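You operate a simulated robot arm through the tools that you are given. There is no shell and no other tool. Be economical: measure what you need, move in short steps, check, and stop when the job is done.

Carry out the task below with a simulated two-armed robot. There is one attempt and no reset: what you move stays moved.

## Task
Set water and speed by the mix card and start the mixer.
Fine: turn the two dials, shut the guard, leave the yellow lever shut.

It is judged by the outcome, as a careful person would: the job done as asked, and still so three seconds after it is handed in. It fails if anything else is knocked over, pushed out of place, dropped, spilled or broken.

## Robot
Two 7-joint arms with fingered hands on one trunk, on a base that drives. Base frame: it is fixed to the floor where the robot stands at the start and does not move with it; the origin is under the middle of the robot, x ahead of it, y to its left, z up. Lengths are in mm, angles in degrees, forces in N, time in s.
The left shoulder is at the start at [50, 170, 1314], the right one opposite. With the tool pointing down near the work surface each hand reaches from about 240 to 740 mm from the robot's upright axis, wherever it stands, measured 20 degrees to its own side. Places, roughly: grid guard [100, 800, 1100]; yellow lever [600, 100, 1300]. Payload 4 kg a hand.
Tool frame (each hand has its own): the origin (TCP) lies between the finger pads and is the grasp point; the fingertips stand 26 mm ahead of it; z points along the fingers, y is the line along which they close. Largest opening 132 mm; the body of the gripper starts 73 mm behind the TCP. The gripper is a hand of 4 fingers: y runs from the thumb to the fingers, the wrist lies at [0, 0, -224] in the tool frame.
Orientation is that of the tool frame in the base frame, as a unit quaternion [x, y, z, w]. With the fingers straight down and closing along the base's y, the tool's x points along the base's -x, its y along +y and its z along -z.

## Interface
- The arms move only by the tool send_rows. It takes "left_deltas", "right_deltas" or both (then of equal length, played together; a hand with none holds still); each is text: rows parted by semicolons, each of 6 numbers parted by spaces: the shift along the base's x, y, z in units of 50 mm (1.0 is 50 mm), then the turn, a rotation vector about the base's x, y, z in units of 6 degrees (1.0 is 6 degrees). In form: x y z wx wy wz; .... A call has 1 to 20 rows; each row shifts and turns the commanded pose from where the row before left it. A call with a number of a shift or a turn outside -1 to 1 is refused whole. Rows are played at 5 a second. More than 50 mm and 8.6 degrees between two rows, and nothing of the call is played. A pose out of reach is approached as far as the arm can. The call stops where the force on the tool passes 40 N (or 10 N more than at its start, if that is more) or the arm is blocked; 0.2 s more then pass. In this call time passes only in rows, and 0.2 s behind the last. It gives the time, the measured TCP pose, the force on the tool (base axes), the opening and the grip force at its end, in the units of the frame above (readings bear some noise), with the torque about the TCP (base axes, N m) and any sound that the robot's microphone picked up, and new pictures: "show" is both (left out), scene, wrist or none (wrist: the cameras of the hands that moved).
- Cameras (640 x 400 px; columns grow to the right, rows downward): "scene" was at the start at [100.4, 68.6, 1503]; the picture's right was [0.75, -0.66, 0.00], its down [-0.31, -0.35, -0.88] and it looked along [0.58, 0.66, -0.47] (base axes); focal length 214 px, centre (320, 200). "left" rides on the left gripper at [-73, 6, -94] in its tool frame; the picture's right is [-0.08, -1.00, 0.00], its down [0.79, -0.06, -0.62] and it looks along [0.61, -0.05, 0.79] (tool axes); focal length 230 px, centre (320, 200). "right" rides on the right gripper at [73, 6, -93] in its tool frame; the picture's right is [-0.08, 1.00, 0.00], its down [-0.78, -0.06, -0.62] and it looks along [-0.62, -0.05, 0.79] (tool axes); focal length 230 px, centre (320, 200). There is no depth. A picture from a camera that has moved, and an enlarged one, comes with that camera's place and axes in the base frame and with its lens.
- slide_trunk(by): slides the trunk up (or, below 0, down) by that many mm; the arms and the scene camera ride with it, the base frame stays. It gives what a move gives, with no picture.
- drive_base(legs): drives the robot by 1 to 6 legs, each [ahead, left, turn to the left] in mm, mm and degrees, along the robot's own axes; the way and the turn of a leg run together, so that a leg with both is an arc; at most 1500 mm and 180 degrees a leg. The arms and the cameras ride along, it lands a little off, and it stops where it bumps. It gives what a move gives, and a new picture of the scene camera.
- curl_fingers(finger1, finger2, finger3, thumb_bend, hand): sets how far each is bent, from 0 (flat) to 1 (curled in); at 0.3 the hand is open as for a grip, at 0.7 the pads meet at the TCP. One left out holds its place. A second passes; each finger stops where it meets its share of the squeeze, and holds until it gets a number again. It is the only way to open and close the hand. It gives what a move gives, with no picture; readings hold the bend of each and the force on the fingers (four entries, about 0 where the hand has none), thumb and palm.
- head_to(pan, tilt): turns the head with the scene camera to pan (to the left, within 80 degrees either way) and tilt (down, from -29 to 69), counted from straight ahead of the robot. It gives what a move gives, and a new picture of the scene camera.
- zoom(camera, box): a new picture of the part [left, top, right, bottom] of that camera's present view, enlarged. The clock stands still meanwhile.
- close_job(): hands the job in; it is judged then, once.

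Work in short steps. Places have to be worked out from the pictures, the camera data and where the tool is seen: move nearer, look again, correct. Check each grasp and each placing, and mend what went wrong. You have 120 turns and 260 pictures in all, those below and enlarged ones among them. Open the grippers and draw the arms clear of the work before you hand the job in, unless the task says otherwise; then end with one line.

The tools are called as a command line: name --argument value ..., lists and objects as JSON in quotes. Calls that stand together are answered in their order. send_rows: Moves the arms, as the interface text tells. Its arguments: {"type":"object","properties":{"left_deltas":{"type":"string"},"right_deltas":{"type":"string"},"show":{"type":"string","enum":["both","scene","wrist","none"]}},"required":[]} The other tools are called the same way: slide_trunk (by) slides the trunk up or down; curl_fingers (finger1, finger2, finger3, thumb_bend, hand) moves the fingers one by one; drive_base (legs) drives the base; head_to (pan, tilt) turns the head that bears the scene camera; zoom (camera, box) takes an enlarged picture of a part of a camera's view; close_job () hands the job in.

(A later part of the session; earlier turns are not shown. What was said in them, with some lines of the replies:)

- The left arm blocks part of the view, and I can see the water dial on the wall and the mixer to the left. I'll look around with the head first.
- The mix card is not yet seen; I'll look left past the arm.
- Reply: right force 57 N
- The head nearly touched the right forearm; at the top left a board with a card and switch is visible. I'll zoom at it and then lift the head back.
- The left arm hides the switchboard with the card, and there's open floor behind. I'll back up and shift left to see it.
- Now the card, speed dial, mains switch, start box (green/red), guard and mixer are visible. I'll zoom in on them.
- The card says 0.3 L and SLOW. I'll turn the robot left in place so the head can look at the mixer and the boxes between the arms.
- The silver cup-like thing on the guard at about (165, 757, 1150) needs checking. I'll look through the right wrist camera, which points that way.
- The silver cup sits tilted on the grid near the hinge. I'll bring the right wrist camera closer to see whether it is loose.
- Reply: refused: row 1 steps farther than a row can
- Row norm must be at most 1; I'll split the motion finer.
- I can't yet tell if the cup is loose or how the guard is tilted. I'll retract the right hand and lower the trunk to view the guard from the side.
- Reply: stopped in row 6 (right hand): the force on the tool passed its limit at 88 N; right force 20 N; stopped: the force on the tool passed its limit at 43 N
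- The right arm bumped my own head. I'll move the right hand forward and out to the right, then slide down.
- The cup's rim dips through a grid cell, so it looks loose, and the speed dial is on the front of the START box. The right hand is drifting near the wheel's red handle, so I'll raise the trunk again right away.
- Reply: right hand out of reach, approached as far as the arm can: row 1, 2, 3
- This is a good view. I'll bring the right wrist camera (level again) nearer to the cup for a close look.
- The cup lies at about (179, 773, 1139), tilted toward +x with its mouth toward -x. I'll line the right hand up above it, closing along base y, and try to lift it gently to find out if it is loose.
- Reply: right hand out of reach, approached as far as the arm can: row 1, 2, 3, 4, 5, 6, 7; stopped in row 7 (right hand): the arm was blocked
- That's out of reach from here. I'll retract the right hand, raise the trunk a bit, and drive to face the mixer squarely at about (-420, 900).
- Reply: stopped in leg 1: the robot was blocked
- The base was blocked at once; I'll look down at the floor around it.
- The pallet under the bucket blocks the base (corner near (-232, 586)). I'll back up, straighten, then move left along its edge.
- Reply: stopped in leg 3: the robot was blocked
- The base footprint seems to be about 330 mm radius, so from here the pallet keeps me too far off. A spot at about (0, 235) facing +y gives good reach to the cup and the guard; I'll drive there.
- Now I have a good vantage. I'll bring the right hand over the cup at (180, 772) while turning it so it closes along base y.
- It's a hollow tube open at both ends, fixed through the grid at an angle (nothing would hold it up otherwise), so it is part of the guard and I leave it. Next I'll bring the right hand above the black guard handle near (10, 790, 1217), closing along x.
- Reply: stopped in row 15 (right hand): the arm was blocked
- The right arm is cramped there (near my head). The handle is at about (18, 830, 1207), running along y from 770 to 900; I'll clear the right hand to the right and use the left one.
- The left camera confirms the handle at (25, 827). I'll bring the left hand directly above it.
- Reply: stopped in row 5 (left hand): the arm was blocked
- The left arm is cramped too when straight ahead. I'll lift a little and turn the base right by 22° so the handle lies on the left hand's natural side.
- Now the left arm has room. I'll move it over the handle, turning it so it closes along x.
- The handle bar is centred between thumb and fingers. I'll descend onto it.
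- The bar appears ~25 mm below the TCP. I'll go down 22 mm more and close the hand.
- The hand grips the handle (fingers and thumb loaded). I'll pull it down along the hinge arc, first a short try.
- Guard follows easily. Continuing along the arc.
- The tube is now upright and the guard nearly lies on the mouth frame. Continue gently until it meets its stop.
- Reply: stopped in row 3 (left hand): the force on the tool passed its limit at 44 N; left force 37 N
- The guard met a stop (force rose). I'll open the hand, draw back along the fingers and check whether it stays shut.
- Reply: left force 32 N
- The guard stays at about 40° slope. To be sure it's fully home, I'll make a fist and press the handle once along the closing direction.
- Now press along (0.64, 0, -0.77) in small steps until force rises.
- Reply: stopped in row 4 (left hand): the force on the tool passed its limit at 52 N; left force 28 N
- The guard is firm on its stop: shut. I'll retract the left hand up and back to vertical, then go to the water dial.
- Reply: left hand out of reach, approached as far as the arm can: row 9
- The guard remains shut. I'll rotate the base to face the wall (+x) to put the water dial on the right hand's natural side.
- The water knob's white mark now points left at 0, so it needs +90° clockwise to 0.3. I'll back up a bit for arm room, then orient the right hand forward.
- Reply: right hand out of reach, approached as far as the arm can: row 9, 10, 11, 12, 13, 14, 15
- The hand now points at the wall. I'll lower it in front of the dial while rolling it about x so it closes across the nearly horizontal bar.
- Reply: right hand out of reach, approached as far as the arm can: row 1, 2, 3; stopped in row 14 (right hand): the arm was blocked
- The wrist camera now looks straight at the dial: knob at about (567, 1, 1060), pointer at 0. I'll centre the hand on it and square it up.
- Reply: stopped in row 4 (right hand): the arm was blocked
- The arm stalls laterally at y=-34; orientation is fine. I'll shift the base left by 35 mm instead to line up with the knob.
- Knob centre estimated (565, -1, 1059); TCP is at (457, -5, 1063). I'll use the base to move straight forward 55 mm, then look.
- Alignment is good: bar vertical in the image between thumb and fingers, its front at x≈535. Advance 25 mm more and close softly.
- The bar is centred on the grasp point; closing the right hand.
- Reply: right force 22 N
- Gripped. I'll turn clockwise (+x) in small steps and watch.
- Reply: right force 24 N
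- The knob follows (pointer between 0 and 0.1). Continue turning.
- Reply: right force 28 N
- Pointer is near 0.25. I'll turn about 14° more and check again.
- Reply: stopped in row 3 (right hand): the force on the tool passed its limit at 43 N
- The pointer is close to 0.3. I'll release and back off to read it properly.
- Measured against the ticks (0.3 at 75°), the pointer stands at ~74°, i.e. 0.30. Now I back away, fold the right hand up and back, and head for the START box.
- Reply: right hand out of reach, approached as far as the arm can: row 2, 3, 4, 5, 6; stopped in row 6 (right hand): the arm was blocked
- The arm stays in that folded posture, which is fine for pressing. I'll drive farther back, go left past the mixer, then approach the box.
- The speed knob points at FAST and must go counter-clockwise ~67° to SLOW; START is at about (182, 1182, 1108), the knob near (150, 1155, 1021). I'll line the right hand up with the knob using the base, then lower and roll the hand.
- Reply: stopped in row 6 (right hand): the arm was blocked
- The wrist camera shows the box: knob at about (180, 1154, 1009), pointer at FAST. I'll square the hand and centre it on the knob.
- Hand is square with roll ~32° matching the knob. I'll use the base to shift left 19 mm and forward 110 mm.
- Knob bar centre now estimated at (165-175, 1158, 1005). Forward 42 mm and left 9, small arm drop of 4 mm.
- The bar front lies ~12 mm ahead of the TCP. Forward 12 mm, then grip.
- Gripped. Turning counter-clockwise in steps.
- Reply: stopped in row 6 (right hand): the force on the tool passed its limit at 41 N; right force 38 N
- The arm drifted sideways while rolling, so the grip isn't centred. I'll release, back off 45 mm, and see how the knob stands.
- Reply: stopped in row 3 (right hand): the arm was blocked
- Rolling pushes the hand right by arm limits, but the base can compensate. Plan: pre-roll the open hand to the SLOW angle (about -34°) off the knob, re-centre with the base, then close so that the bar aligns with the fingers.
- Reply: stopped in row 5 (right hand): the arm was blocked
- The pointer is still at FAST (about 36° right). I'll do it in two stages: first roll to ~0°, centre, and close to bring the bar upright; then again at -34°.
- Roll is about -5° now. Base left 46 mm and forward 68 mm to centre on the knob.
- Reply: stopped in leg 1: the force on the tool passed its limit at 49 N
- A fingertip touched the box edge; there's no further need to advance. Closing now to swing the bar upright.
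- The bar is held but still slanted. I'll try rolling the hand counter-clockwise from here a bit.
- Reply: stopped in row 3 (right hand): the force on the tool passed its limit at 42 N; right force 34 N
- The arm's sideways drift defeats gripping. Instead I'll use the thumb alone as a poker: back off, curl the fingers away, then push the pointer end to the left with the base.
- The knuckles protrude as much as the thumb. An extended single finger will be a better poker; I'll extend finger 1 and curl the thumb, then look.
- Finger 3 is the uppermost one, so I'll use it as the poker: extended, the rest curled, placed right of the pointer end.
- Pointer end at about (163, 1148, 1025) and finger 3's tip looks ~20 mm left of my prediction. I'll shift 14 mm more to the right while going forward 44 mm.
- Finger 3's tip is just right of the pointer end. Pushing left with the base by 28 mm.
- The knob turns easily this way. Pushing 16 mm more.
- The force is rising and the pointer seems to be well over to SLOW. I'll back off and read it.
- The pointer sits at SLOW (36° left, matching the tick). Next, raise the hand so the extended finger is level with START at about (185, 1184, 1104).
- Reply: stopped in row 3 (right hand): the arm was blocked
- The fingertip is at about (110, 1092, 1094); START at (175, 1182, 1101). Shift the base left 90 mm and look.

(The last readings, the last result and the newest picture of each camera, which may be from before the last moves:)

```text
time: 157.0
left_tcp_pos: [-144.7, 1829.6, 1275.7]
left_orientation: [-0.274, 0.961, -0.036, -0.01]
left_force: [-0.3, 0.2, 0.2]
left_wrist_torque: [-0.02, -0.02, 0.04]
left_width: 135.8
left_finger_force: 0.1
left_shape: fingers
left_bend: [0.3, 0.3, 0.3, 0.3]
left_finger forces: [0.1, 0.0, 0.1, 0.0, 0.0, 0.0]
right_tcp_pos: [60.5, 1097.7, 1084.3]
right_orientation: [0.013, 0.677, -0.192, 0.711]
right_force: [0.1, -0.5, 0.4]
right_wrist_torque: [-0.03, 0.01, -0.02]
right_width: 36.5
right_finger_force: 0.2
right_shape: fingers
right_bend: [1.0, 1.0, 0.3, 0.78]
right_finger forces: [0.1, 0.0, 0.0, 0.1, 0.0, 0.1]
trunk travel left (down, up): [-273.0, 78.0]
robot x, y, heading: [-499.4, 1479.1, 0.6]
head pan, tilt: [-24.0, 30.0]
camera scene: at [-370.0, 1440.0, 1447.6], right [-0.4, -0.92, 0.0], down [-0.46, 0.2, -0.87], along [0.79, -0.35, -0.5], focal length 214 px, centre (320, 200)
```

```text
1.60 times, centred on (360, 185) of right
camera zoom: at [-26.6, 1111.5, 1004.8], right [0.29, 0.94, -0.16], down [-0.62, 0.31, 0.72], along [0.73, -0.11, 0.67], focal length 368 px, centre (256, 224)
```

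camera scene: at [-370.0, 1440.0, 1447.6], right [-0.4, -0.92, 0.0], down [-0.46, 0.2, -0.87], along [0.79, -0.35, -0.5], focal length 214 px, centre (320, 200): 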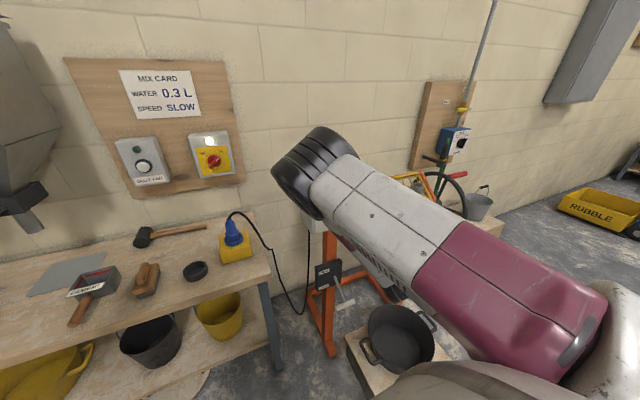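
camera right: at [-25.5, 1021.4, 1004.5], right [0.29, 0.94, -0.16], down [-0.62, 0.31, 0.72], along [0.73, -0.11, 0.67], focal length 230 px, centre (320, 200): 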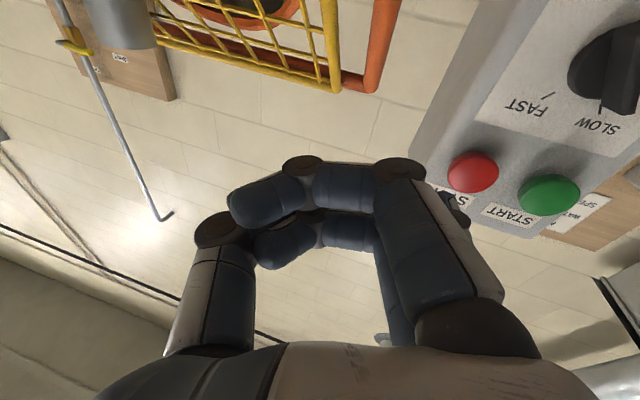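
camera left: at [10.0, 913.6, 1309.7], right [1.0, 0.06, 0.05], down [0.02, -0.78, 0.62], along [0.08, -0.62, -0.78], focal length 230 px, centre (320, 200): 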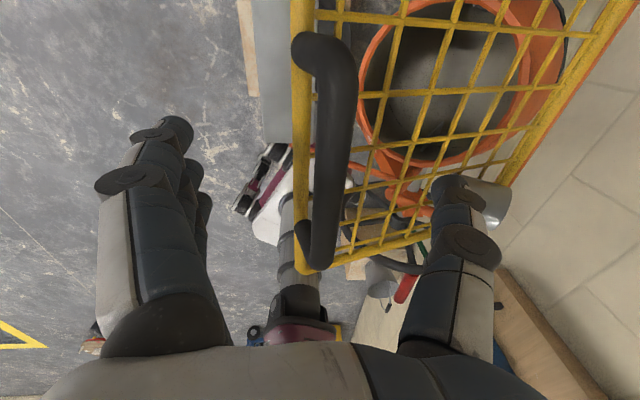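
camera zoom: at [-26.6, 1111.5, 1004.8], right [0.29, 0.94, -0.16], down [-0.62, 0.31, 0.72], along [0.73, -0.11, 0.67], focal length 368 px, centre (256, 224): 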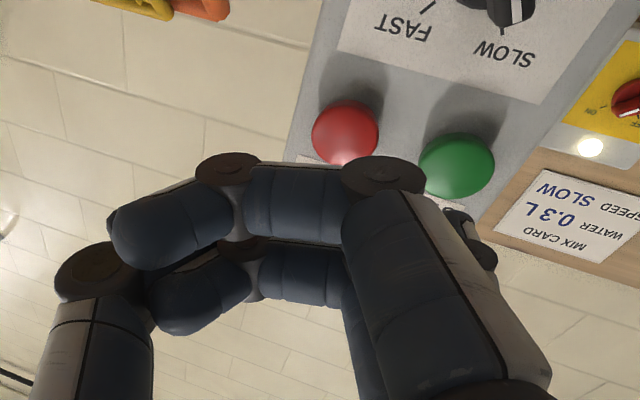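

Tip is aligned with START (y 1187, z 1098). Drive forward to press it.

drive_base --legs '[[55, 0, 0]]'

zoom --camera "right" --box '[160, 60, 560, 310]'

```text
time: 158.0
left_tcp_pos: [-89.3, 1830.8, 1276.2]
left_orientation: [-0.274, 0.961, -0.037, -0.01]
left_force: [0.6, 1.1, 0.4]
left_wrist_torque: [-0.01, 0.08, 0.0]
left_width: 135.8
left_finger_force: 0.0
left_shape: fingers
left_bend: [0.3, 0.3, 0.3, 0.3]
left_finger forces: [0.0, 0.0, 0.1, 0.0, 0.0, 0.0]
right_tcp_pos: [116.0, 1097.6, 1084.3]
right_orientation: [0.015, 0.678, -0.191, 0.71]
right_force: [1.1, 0.0, -0.3]
right_wrist_torque: [-0.01, -0.03, -0.02]
right_width: 36.6
right_finger_force: 0.0
right_shape: fingers
right_bend: [1.0, 1.0, 0.3, 0.78]
right_finger forces: [0.1, 0.0, 0.1, 0.1, 0.0, 0.0]
trunk travel left (down, up): [-273.0, 78.0]
robot x, y, heading: [-447.8, 1476.0, 0.6]
head pan, tilt: [-24.0, 30.0]
camera scene: at [-314.0, 1440.0, 1447.4], right [-0.4, -0.92, 0.0], down [-0.46, 0.2, -0.87], along [0.79, -0.35, -0.5], focal length 214 px, centre (320, 200)
```

scene: 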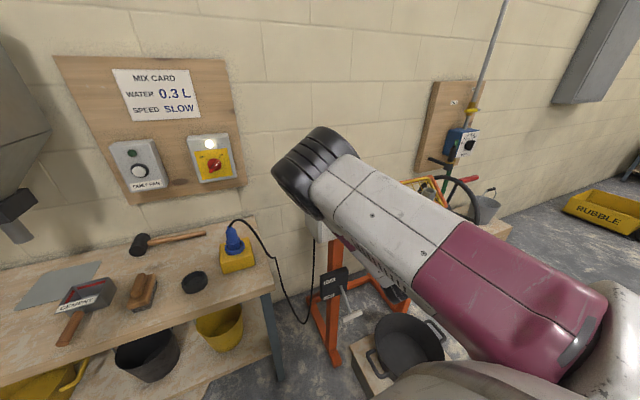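

```text
1.60 times, centred on (360, 185) of right
camera zoom: at [28.4, 1111.1, 1003.9], right [0.29, 0.94, -0.16], down [-0.61, 0.31, 0.72], along [0.73, -0.11, 0.67], focal length 368 px, centre (256, 224)
```

zoom: 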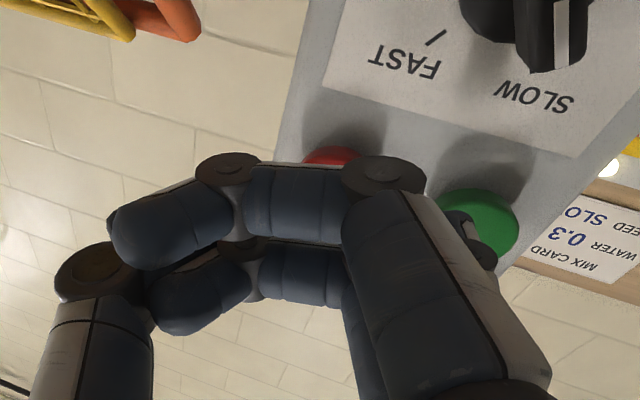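

The fingertip is right in front of START. Press forward.

drive_base --legs '[[18, 0, 0]]'

zoom --camera "right" --box '[160, 60, 560, 310]'

```text
time: 158.8
left_tcp_pos: [-73.4, 1830.6, 1276.6]
left_orientation: [-0.274, 0.961, -0.038, -0.009]
left_force: [0.0, -0.5, -0.2]
left_wrist_torque: [0.0, 0.02, -0.03]
left_width: 135.6
left_finger_force: 0.1
left_shape: fingers
left_bend: [0.3, 0.3, 0.3, 0.3]
left_finger forces: [0.0, 0.1, 0.0, 0.1, 0.0, 0.0]
right_tcp_pos: [132.1, 1097.9, 1084.6]
right_orientation: [0.015, 0.677, -0.191, 0.71]
right_force: [-1.4, -2.1, -0.7]
right_wrist_torque: [-0.03, -0.02, 0.02]
right_width: 36.6
right_finger_force: 0.4
right_shape: fingers
right_bend: [1.0, 1.0, 0.31, 0.78]
right_finger forces: [0.0, 0.1, 1.8, 0.1, 0.1, 0.1]
trunk travel left (down, up): [-273.0, 78.0]
robot x, y, heading: [-426.1, 1476.2, 0.4]
head pan, tilt: [-24.0, 30.0]
camera scene: at [-297.7, 1440.1, 1447.7], right [-0.4, -0.92, 0.0], down [-0.46, 0.2, -0.87], along [0.79, -0.35, -0.5], focal length 214 px, centre (320, 200)
```

scene: 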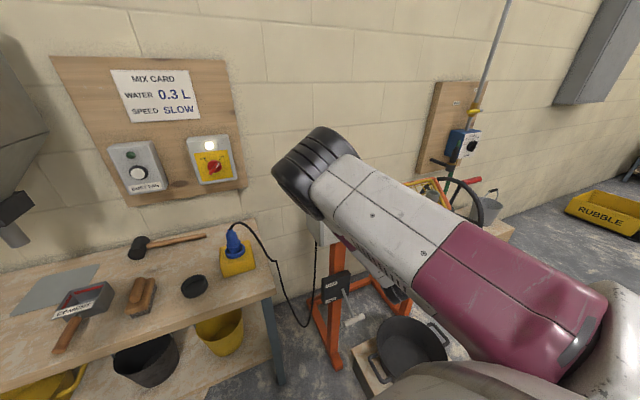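

```text
1.60 times, centred on (360, 185) of right
camera zoom: at [45.0, 1110.7, 1004.6], right [0.29, 0.94, -0.16], down [-0.61, 0.32, 0.72], along [0.73, -0.11, 0.67], focal length 368 px, centre (256, 224)
```

zoom: 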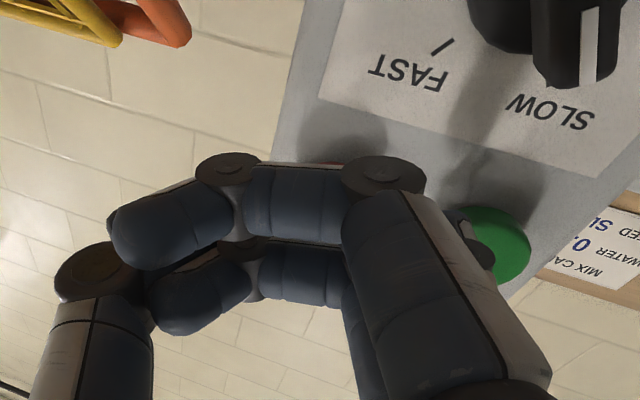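

Touching START (1.8 N). Pressing further in small increments.

drive_base --legs '[[10, 0, 0]]'

zoom --camera "right" --box '[160, 60, 560, 310]'

```text
time: 159.5
left_tcp_pos: [-63.2, 1829.7, 1277.9]
left_orientation: [-0.275, 0.961, -0.038, -0.01]
left_force: [0.3, 0.0, -0.1]
left_wrist_torque: [0.01, 0.0, 0.01]
left_width: 135.8
left_finger_force: 0.1
left_shape: fingers
left_bend: [0.3, 0.3, 0.3, 0.3]
left_finger forces: [0.1, 0.1, 0.0, 0.0, 0.0, 0.0]
right_tcp_pos: [142.4, 1095.9, 1084.1]
right_orientation: [0.016, 0.677, -0.193, 0.71]
right_force: [-0.3, -2.6, -0.3]
right_wrist_torque: [-0.04, 0.0, -0.02]
right_width: 36.5
right_finger_force: 1.1
right_shape: fingers
right_bend: [1.0, 1.0, 0.32, 0.78]
right_finger forces: [0.0, 0.1, 2.2, 0.1, 0.0, 0.0]
trunk travel left (down, up): [-273.0, 78.0]
robot x, y, heading: [-414.9, 1477.1, 0.2]
head pan, tilt: [-24.0, 30.0]
camera scene: at [-287.9, 1439.4, 1447.6], right [-0.4, -0.92, 0.0], down [-0.46, 0.2, -0.87], along [0.79, -0.35, -0.5], focal length 214 px, centre (320, 200)
```

scene: 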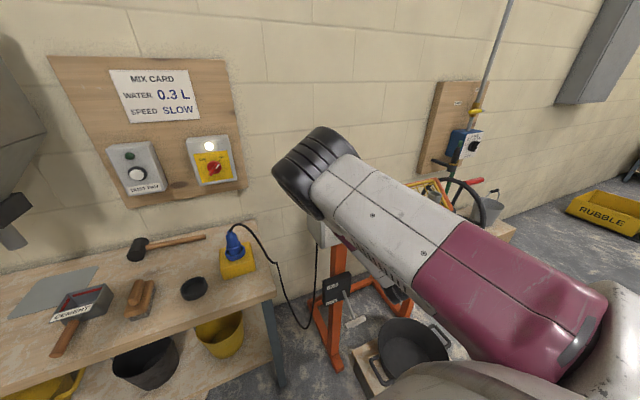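

```text
1.60 times, centred on (360, 185) of right
camera zoom: at [54.7, 1109.7, 1004.4], right [0.29, 0.94, -0.16], down [-0.61, 0.32, 0.72], along [0.73, -0.11, 0.67], focal length 368 px, centre (256, 224)
```

zoom: 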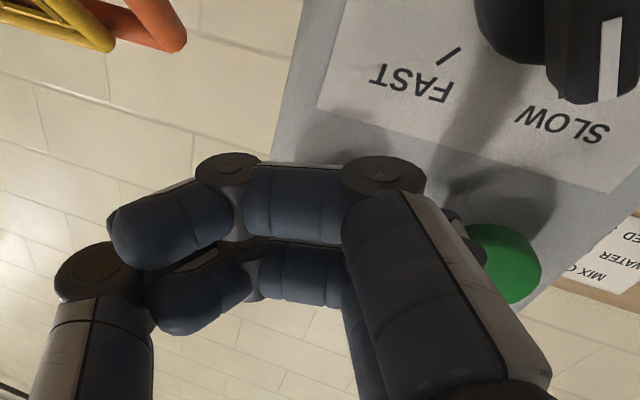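

The finger is sliding along START's right side; I need to be ~16 mm farther left. Back, shift, and press again.

drive_base --legs '[[-32, 0, 0], [0, 17, 0], [22, 0, 0]]'

zoom --camera "right" --box '[160, 60, 560, 310]'

```text
time: 161.2
left_tcp_pos: [-71.6, 1846.8, 1276.5]
left_orientation: [-0.274, 0.961, -0.038, -0.01]
left_force: [0.3, -0.2, -0.5]
left_wrist_torque: [-0.02, 0.07, 0.01]
left_width: 135.6
left_finger_force: 0.0
left_shape: fingers
left_bend: [0.3, 0.3, 0.3, 0.3]
left_finger forces: [0.0, 0.0, 0.0, 0.1, 0.1, 0.1]
right_tcp_pos: [133.2, 1112.3, 1082.9]
right_orientation: [0.014, 0.677, -0.192, 0.71]
right_force: [-2.6, -0.4, 0.1]
right_wrist_torque: [0.07, -0.04, 0.23]
right_width: 36.7
right_finger_force: 1.8
right_shape: fingers
right_bend: [1.0, 1.0, 0.29, 0.78]
right_finger forces: [0.1, 0.1, 3.1, 0.0, 0.0, 0.0]
trunk travel left (down, up): [-273.0, 78.0]
robot x, y, heading: [-429.2, 1493.2, 0.6]
head pan, tilt: [-24.0, 30.0]
heard: click
camera scene: at [-297.0, 1457.5, 1447.5], right [-0.4, -0.92, 0.0], down [-0.46, 0.2, -0.87], along [0.79, -0.35, -0.5], focal length 214 px, centre (320, 200)
```

scene: 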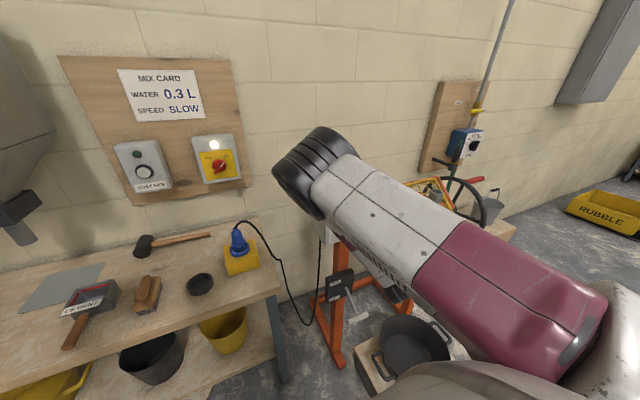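

```text
1.60 times, centred on (360, 185) of right
camera zoom: at [45.4, 1127.5, 1004.3], right [0.29, 0.94, -0.16], down [-0.61, 0.32, 0.72], along [0.73, -0.11, 0.67], focal length 368 px, centre (256, 224)
```

zoom: 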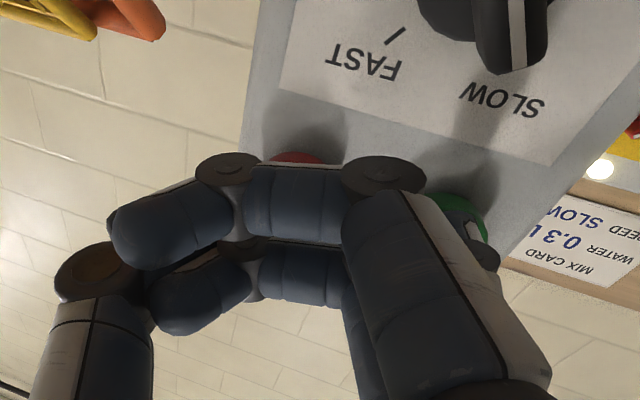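

A click was heard: START was pressed. I'll back off and check whether the mixer runs.

drive_base --legs '[[-120, 0, 0]]'

zoom --camera "right" --box '[0, 0, 640, 400]'

head_to --pan -38 --tilt 20

```text
time: 162.4
left_tcp_pos: [-195.6, 1846.5, 1276.7]
left_orientation: [-0.275, 0.961, -0.037, -0.009]
left_force: [-1.8, 0.6, -0.3]
left_wrist_torque: [0.03, -0.05, 0.01]
left_width: 135.8
left_finger_force: 0.1
left_shape: fingers
left_bend: [0.3, 0.3, 0.3, 0.3]
left_finger forces: [0.0, 0.0, 0.0, 0.1, 0.1, 0.0]
right_tcp_pos: [9.8, 1112.4, 1086.4]
right_orientation: [0.016, 0.677, -0.191, 0.711]
right_force: [0.4, 0.2, -0.5]
right_wrist_torque: [-0.01, 0.0, 0.0]
right_width: 36.9
right_finger_force: 0.0
right_shape: fingers
right_bend: [1.0, 1.0, 0.3, 0.78]
right_finger forces: [0.0, 0.1, 0.0, 0.0, 0.0, 0.1]
trunk travel left (down, up): [-273.0, 78.0]
robot x, y, heading: [-546.3, 1493.3, 0.5]
head pan, tilt: [-24.0, 30.0]
camera scene: at [-420.8, 1456.1, 1447.7], right [-0.4, -0.92, 0.0], down [-0.46, 0.2, -0.87], along [0.79, -0.35, -0.5], focal length 214 px, centre (320, 200)
```

scene: 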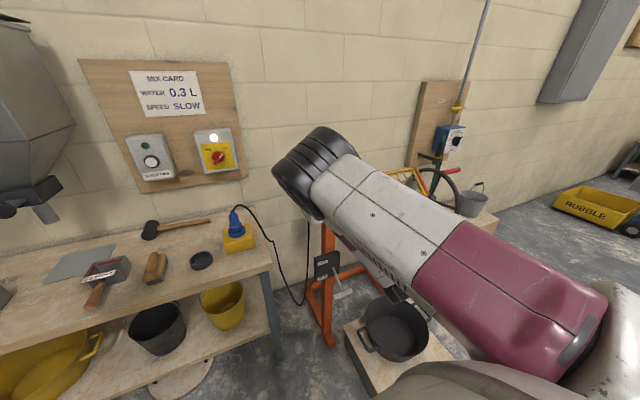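

```text
1.00 times, centred on (320, 200) of right (not enlarged: the box is as wide or as high as the picture)
camera zoom: at [-77.6, 1126.2, 1005.0], right [0.29, 0.94, -0.16], down [-0.62, 0.32, 0.72], along [0.73, -0.11, 0.67], focal length 230 px, centre (320, 200)
```

zoom: 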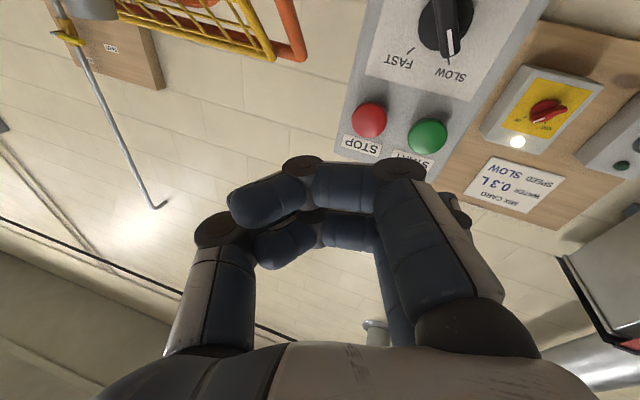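

```text
time: 163.2
left_tcp_pos: [-195.2, 1846.8, 1277.0]
left_orientation: [-0.274, 0.961, -0.037, -0.01]
left_force: [-0.9, -0.5, -0.3]
left_wrist_torque: [0.03, 0.0, 0.0]
left_width: 136.0
left_finger_force: 0.2
left_shape: fingers
left_bend: [0.3, 0.3, 0.3, 0.3]
left_finger forces: [0.1, 0.1, 0.1, 0.1, 0.0, 0.0]
right_tcp_pos: [10.2, 1111.9, 1084.4]
right_orientation: [0.015, 0.677, -0.192, 0.71]
right_force: [0.6, -0.6, 0.0]
right_wrist_torque: [0.04, -0.01, -0.02]
right_width: 36.6
right_finger_force: 0.1
right_shape: fingers
right_bend: [1.0, 1.0, 0.3, 0.78]
right_finger forces: [0.0, 0.0, 0.1, 0.1, 0.1, 0.0]
trunk travel left (down, up): [-273.0, 78.0]
robot x, y, heading: [-546.0, 1490.3, 0.7]
head pan, tilt: [-38.0, 20.0]
camera scene: at [-428.2, 1435.6, 1463.5], right [-0.61, -0.79, 0.0], down [-0.27, 0.21, -0.94], along [0.75, -0.57, -0.34], focal length 214 px, centre (320, 200)
```

scene: 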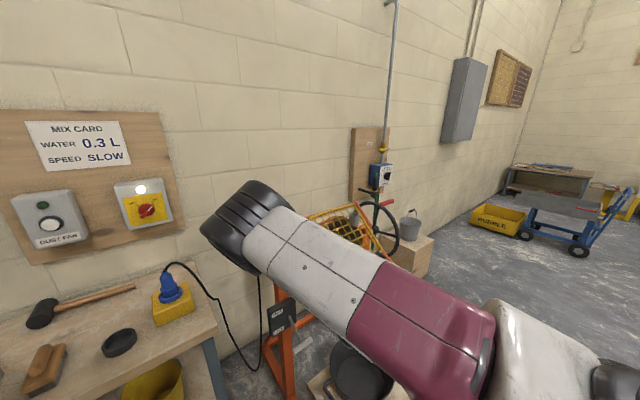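

I heard the click, but no motor sound. I'll check the isolator and drum more closely.

zoom --camera "scene" --box '[100, 170, 190, 240]'

zoom --camera "right" --box '[470, 50, 620, 160]'

drive_base --legs '[[-250, 0, 0]]'

head_to --pan -24 --tilt 20

```text
5.71 times, centred on (145, 205) of scene
camera zoom: at [-428.2, 1435.6, 1463.5], right [-0.61, -0.79, 0.0], down [-0.27, 0.21, -0.94], along [0.75, -0.57, -0.34], focal length 1226 px, centre (1320, 171)
```

zoom: 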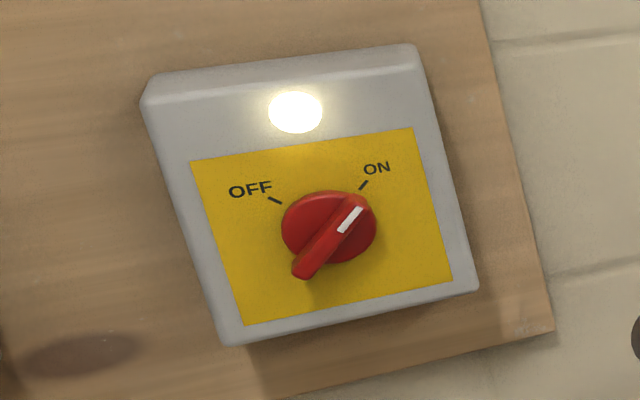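

```text
3.64 times, centred on (545, 105) of right
camera zoom: at [-76.6, 1126.1, 1004.4], right [0.29, 0.94, -0.16], down [-0.61, 0.32, 0.72], along [0.73, -0.11, 0.67], focal length 837 px, centre (-498, 546)
```

zoom: 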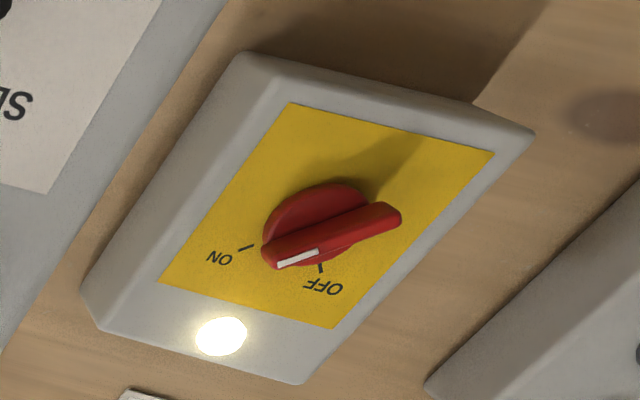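

```text
time: 165.0
left_tcp_pos: [-447.4, 1843.7, 1276.9]
left_orientation: [-0.275, 0.961, -0.037, -0.009]
left_force: [0.9, 0.1, 0.6]
left_wrist_torque: [0.02, -0.02, 0.0]
left_width: 135.9
left_finger_force: 0.1
left_shape: fingers
left_bend: [0.3, 0.3, 0.3, 0.3]
left_finger forces: [0.0, 0.0, 0.0, 0.1, 0.0, 0.0]
right_tcp_pos: [-241.8, 1111.8, 1085.5]
right_orientation: [0.016, 0.677, -0.192, 0.711]
right_force: [0.2, -0.3, -0.2]
right_wrist_torque: [-0.02, 0.03, 0.0]
right_width: 36.3
right_finger_force: 0.0
right_shape: fingers
right_bend: [1.0, 1.0, 0.3, 0.78]
right_finger forces: [0.0, 0.0, 0.0, 0.0, 0.0, 0.0]
trunk travel left (down, up): [-273.0, 78.0]
robot x, y, heading: [-798.2, 1489.2, 0.6]
head pan, tilt: [-38.0, 20.0]
camera scene: at [-681.1, 1433.5, 1463.7], right [-0.61, -0.79, 0.0], down [-0.27, 0.21, -0.94], along [0.75, -0.57, -0.34], focal length 214 px, centre (320, 200)
```

scene: 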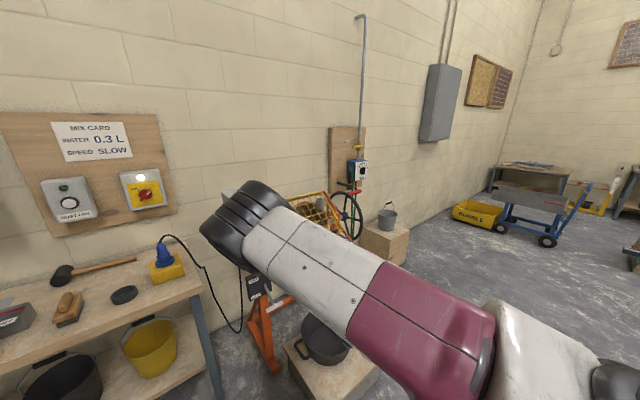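

```text
time: 165.8
left_tcp_pos: [-445.2, 1845.0, 1276.0]
left_orientation: [-0.274, 0.961, -0.037, -0.01]
left_force: [-0.2, -0.1, 0.5]
left_wrist_torque: [0.01, 0.0, -0.01]
left_width: 135.5
left_finger_force: 0.2
left_shape: fingers
left_bend: [0.3, 0.3, 0.3, 0.3]
left_finger forces: [0.1, 0.0, 0.0, 0.1, 0.0, 0.0]
right_tcp_pos: [-240.8, 1110.3, 1084.3]
right_orientation: [0.017, 0.677, -0.192, 0.71]
right_force: [-0.3, 0.3, 0.6]
right_wrist_torque: [0.02, 0.01, -0.01]
right_width: 36.8
right_finger_force: 0.0
right_shape: fingers
right_bend: [1.0, 1.0, 0.3, 0.78]
right_finger forces: [0.1, 0.0, 0.0, 0.1, 0.0, 0.0]
trunk travel left (down, up): [-273.0, 78.0]
robot x, y, heading: [-799.9, 1488.6, 0.5]
head pan, tilt: [-24.0, 20.0]
camera scene: at [-668.4, 1453.0, 1463.6], right [-0.4, -0.92, 0.0], down [-0.31, 0.14, -0.94], along [0.86, -0.38, -0.34], focal length 214 px, centre (320, 200)
```

scene: 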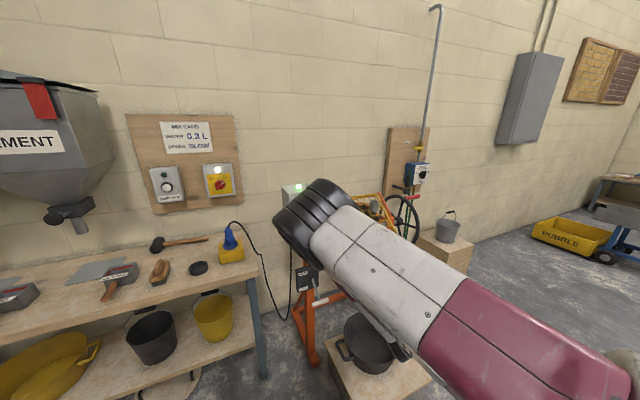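

zoom --camera "scene" --box '[270, 165, 340, 215]'

zoom --camera "right" --box '[0, 0, 640, 400]'

```text
8.00 times, centred on (305, 190) of scene
camera zoom: at [-668.4, 1453.0, 1463.6], right [-0.4, -0.92, 0.0], down [-0.31, 0.14, -0.94], along [0.86, -0.38, -0.34], focal length 1716 px, centre (440, 280)
```

zoom: 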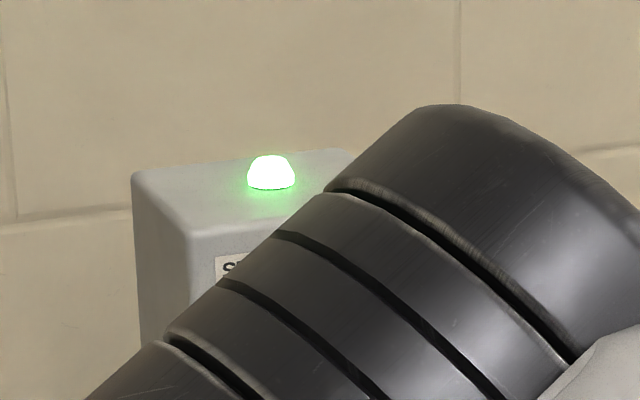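

```text
1.00 times, centred on (320, 200) of right (not enlarged: the box is as wide or as high as the picture)
camera zoom: at [-328.2, 1124.0, 1004.4], right [0.29, 0.94, -0.16], down [-0.61, 0.32, 0.72], along [0.73, -0.11, 0.67], focal length 230 px, centre (320, 200)
```

zoom: 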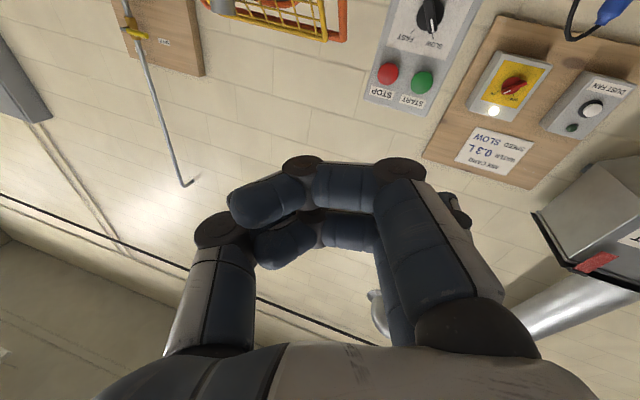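

The green running lamp is lit. I'll open the right hand and take a last look at the dials, guard and lever.

curl_fingers --hand "right" --finger1 0.3 --finger2 0.3 --finger3 0.3 --thumb_bend 0.3

drive_base --legs '[[0, -500, 0]]'

head_to --pan 0 --tilt 18

```text
time: 166.8
left_tcp_pos: [-445.4, 1844.8, 1276.2]
left_orientation: [-0.274, 0.961, -0.037, -0.009]
left_force: [0.7, -0.5, -0.1]
left_wrist_torque: [-0.02, -0.02, 0.02]
left_width: 135.8
left_finger_force: 0.0
left_shape: fingers
left_bend: [0.3, 0.3, 0.3, 0.3]
left_finger forces: [0.1, 0.1, 0.0, 0.1, 0.1, 0.1]
right_tcp_pos: [-241.0, 1109.8, 1083.7]
right_orientation: [0.015, 0.677, -0.193, 0.71]
right_force: [0.8, 0.5, 0.1]
right_wrist_torque: [-0.04, 0.0, -0.01]
right_width: 135.7
right_finger_force: 0.1
right_shape: fingers
right_bend: [0.3, 0.3, 0.3, 0.3]
right_finger forces: [0.0, 0.0, 0.0, 0.0, 0.0, 0.0]
trunk travel left (down, up): [-273.0, 78.0]
robot x, y, heading: [-801.3, 1490.9, 0.4]
head pan, tilt: [-24.0, 20.0]
```

```text
time: 171.8
left_tcp_pos: [-442.4, 1332.7, 1276.8]
left_orientation: [-0.274, 0.961, -0.037, -0.009]
left_force: [-0.4, -0.5, 0.0]
left_wrist_torque: [-0.02, -0.04, 0.02]
left_width: 135.6
left_finger_force: 0.1
left_shape: fingers
left_bend: [0.3, 0.3, 0.3, 0.3]
left_finger forces: [0.0, 0.0, 0.0, 0.0, 0.0, 0.1]
right_tcp_pos: [-235.1, 600.5, 1084.1]
right_orientation: [0.015, 0.677, -0.191, 0.71]
right_force: [-0.3, 1.4, 0.2]
right_wrist_torque: [0.01, 0.0, -0.02]
right_width: 135.7
right_finger_force: 0.0
right_shape: fingers
right_bend: [0.3, 0.3, 0.3, 0.3]
right_finger forces: [0.0, 0.0, 0.0, 0.0, 0.0, 0.0]
trunk travel left (down, up): [-273.0, 78.0]
robot x, y, heading: [-794.1, 977.4, 0.5]
head pan, tilt: [-24.0, 20.0]
camera scene: at [-664.4, 941.8, 1463.6], right [-0.4, -0.92, 0.0], down [-0.31, 0.14, -0.94], along [0.86, -0.37, -0.34], focal length 214 px, centre (320, 200)
```

scene: 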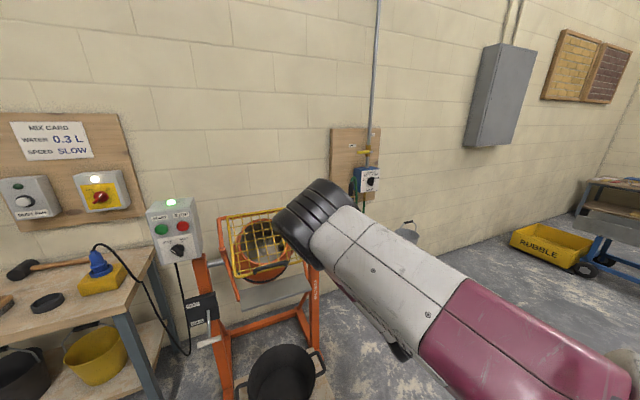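

```text
time: 172.7
left_tcp_pos: [-442.6, 1333.1, 1278.0]
left_orientation: [-0.274, 0.961, -0.037, -0.01]
left_force: [0.4, 0.3, -0.1]
left_wrist_torque: [0.01, -0.03, -0.01]
left_width: 135.6
left_finger_force: 0.0
left_shape: fingers
left_bend: [0.3, 0.3, 0.3, 0.3]
left_finger forces: [0.0, 0.0, 0.1, 0.1, 0.1, 0.0]
right_tcp_pos: [-237.8, 598.8, 1083.4]
right_orientation: [0.016, 0.677, -0.192, 0.71]
right_force: [0.1, 1.2, -0.3]
right_wrist_torque: [-0.02, 0.02, -0.01]
right_width: 135.9
right_finger_force: 0.0
right_shape: fingers
right_bend: [0.3, 0.3, 0.3, 0.3]
right_finger forces: [0.1, 0.1, 0.0, 0.1, 0.0, 0.0]
trunk travel left (down, up): [-273.0, 78.0]
robot x, y, heading: [-797.5, 975.7, 0.5]
head pan, tilt: [0.0, 18.0]
camera scene: at [-656.4, 979.8, 1466.9], right [0.01, -1.0, 0.0], down [-0.31, 0.0, -0.95], along [0.95, 0.01, -0.31], focal length 214 px, centre (320, 200)
```

scene: 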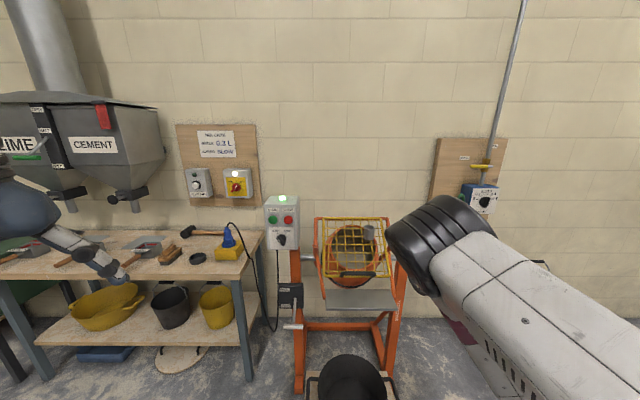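

zoom --camera "scene" --box '[440, 140, 520, 220]'

zoom --camera "scene" --box '[255, 190, 395, 300]'

```text
5.00 times, centred on (480, 180) of scene
camera zoom: at [-656.4, 979.8, 1466.9], right [0.01, -1.0, 0.0], down [-0.31, 0.0, -0.95], along [0.95, 0.01, -0.31], focal length 1072 px, centre (-480, 300)
```

zoom: 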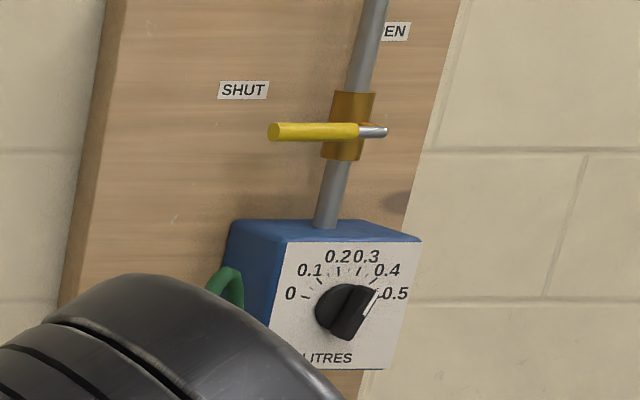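

```text
3.64 times, centred on (325, 245) of scene
camera zoom: at [-656.4, 979.8, 1466.9], right [0.01, -1.0, 0.0], down [-0.31, 0.0, -0.95], along [0.95, 0.01, -0.31], focal length 780 px, centre (302, 36)
```

zoom: 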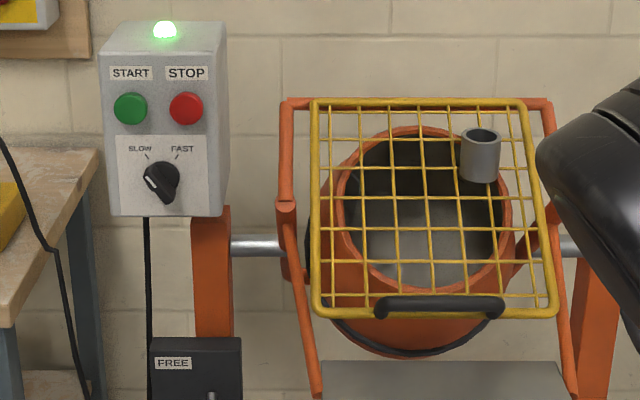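

Mixer runs at SLOW with the guard shut and the lever at SHUT. From this slant I can't read the water dial well, so I'll drive in front of it for a check.

drive_base --legs '[[0, -800, 0], [200, 0, 0]]'

head_to --pan -5 --tilt 15

```text
time: 181.1
left_tcp_pos: [-237.0, 555.4, 1276.6]
left_orientation: [-0.277, 0.96, -0.038, -0.009]
left_force: [0.3, -0.5, -0.3]
left_wrist_torque: [-0.03, 0.01, -0.02]
left_width: 135.7
left_finger_force: 0.0
left_shape: fingers
left_bend: [0.3, 0.3, 0.3, 0.3]
left_finger forces: [0.0, 0.0, 0.0, 0.1, 0.1, 0.0]
right_tcp_pos: [-28.0, -178.9, 1083.9]
right_orientation: [0.014, 0.677, -0.191, 0.711]
right_force: [-0.1, -0.5, -0.9]
right_wrist_torque: [0.02, -0.01, 0.0]
right_width: 135.5
right_finger_force: 0.1
right_shape: fingers
right_bend: [0.3, 0.3, 0.3, 0.3]
right_finger forces: [0.0, 0.0, 0.0, 0.1, 0.1, 0.1]
trunk travel left (down, up): [-273.0, 78.0]
robot x, y, heading: [-585.7, 198.2, 0.7]
head pan, tilt: [0.0, 18.0]
camera scene: at [-449.3, 200.2, 1466.8], right [0.01, -1.0, 0.0], down [-0.31, 0.0, -0.95], along [0.95, 0.01, -0.31], focal length 214 px, centre (320, 200)
```

scene: 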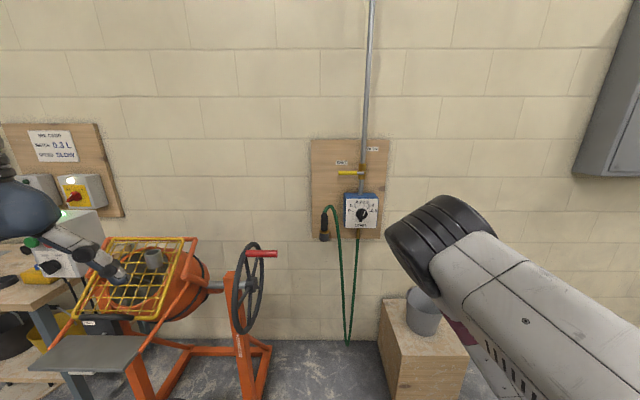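

```text
time: 181.8
left_tcp_pos: [-238.2, 555.4, 1277.4]
left_orientation: [-0.278, 0.96, -0.037, -0.01]
left_force: [-0.8, 1.3, -0.4]
left_wrist_torque: [0.0, -0.02, 0.03]
left_width: 135.5
left_finger_force: 0.0
left_shape: fingers
left_bend: [0.3, 0.3, 0.3, 0.3]
left_finger forces: [0.0, 0.1, 0.0, 0.1, 0.0, 0.0]
right_tcp_pos: [-29.0, -178.4, 1083.5]
right_orientation: [0.015, 0.677, -0.189, 0.711]
right_force: [-1.4, 0.6, 0.5]
right_wrist_torque: [0.03, -0.01, -0.01]
right_width: 135.8
right_finger_force: 0.0
right_shape: fingers
right_bend: [0.3, 0.3, 0.3, 0.3]
right_finger forces: [0.0, 0.1, 0.1, 0.0, 0.0, 0.0]
trunk travel left (down, up): [-273.0, 78.0]
robot x, y, heading: [-591.6, 196.5, 0.6]
head pan, tilt: [-5.0, 15.0]
camera scene: at [-450.5, 192.1, 1471.8], right [-0.07, -1.0, 0.0], down [-0.26, 0.02, -0.97], along [0.96, -0.07, -0.26], focal length 214 px, centre (320, 200)
```

scene: 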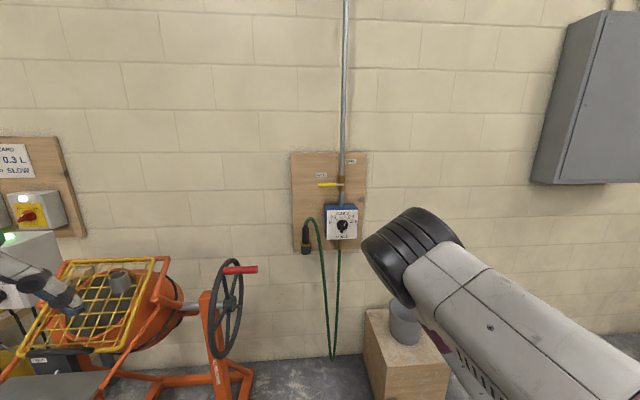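

zoom --camera "scene" --box '[320, 200, 364, 245]'

```text
8.89 times, centred on (342, 222) of scene
camera zoom: at [-450.5, 192.1, 1471.8], right [-0.07, -1.0, 0.0], down [-0.26, 0.02, -0.97], along [0.96, -0.07, -0.26], focal length 1906 px, centre (124, 0)
```

zoom: 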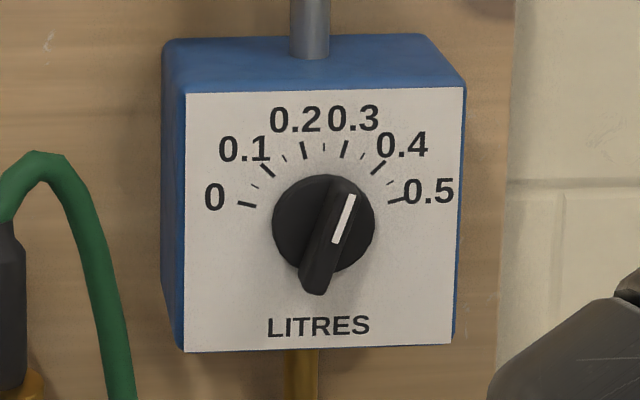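

The pointer is parallel to the 0.3 tick. Water is at 0.3, speed at SLOW, the guard and lever are shut, and the mixer is running with both hands open and clear, so I'm handing in.

close_job

```text
The job is handed in.
```

The mixer is running: water is at 0.3 L, speed is at SLOW, the guard is shut and the yellow lever is still shut.
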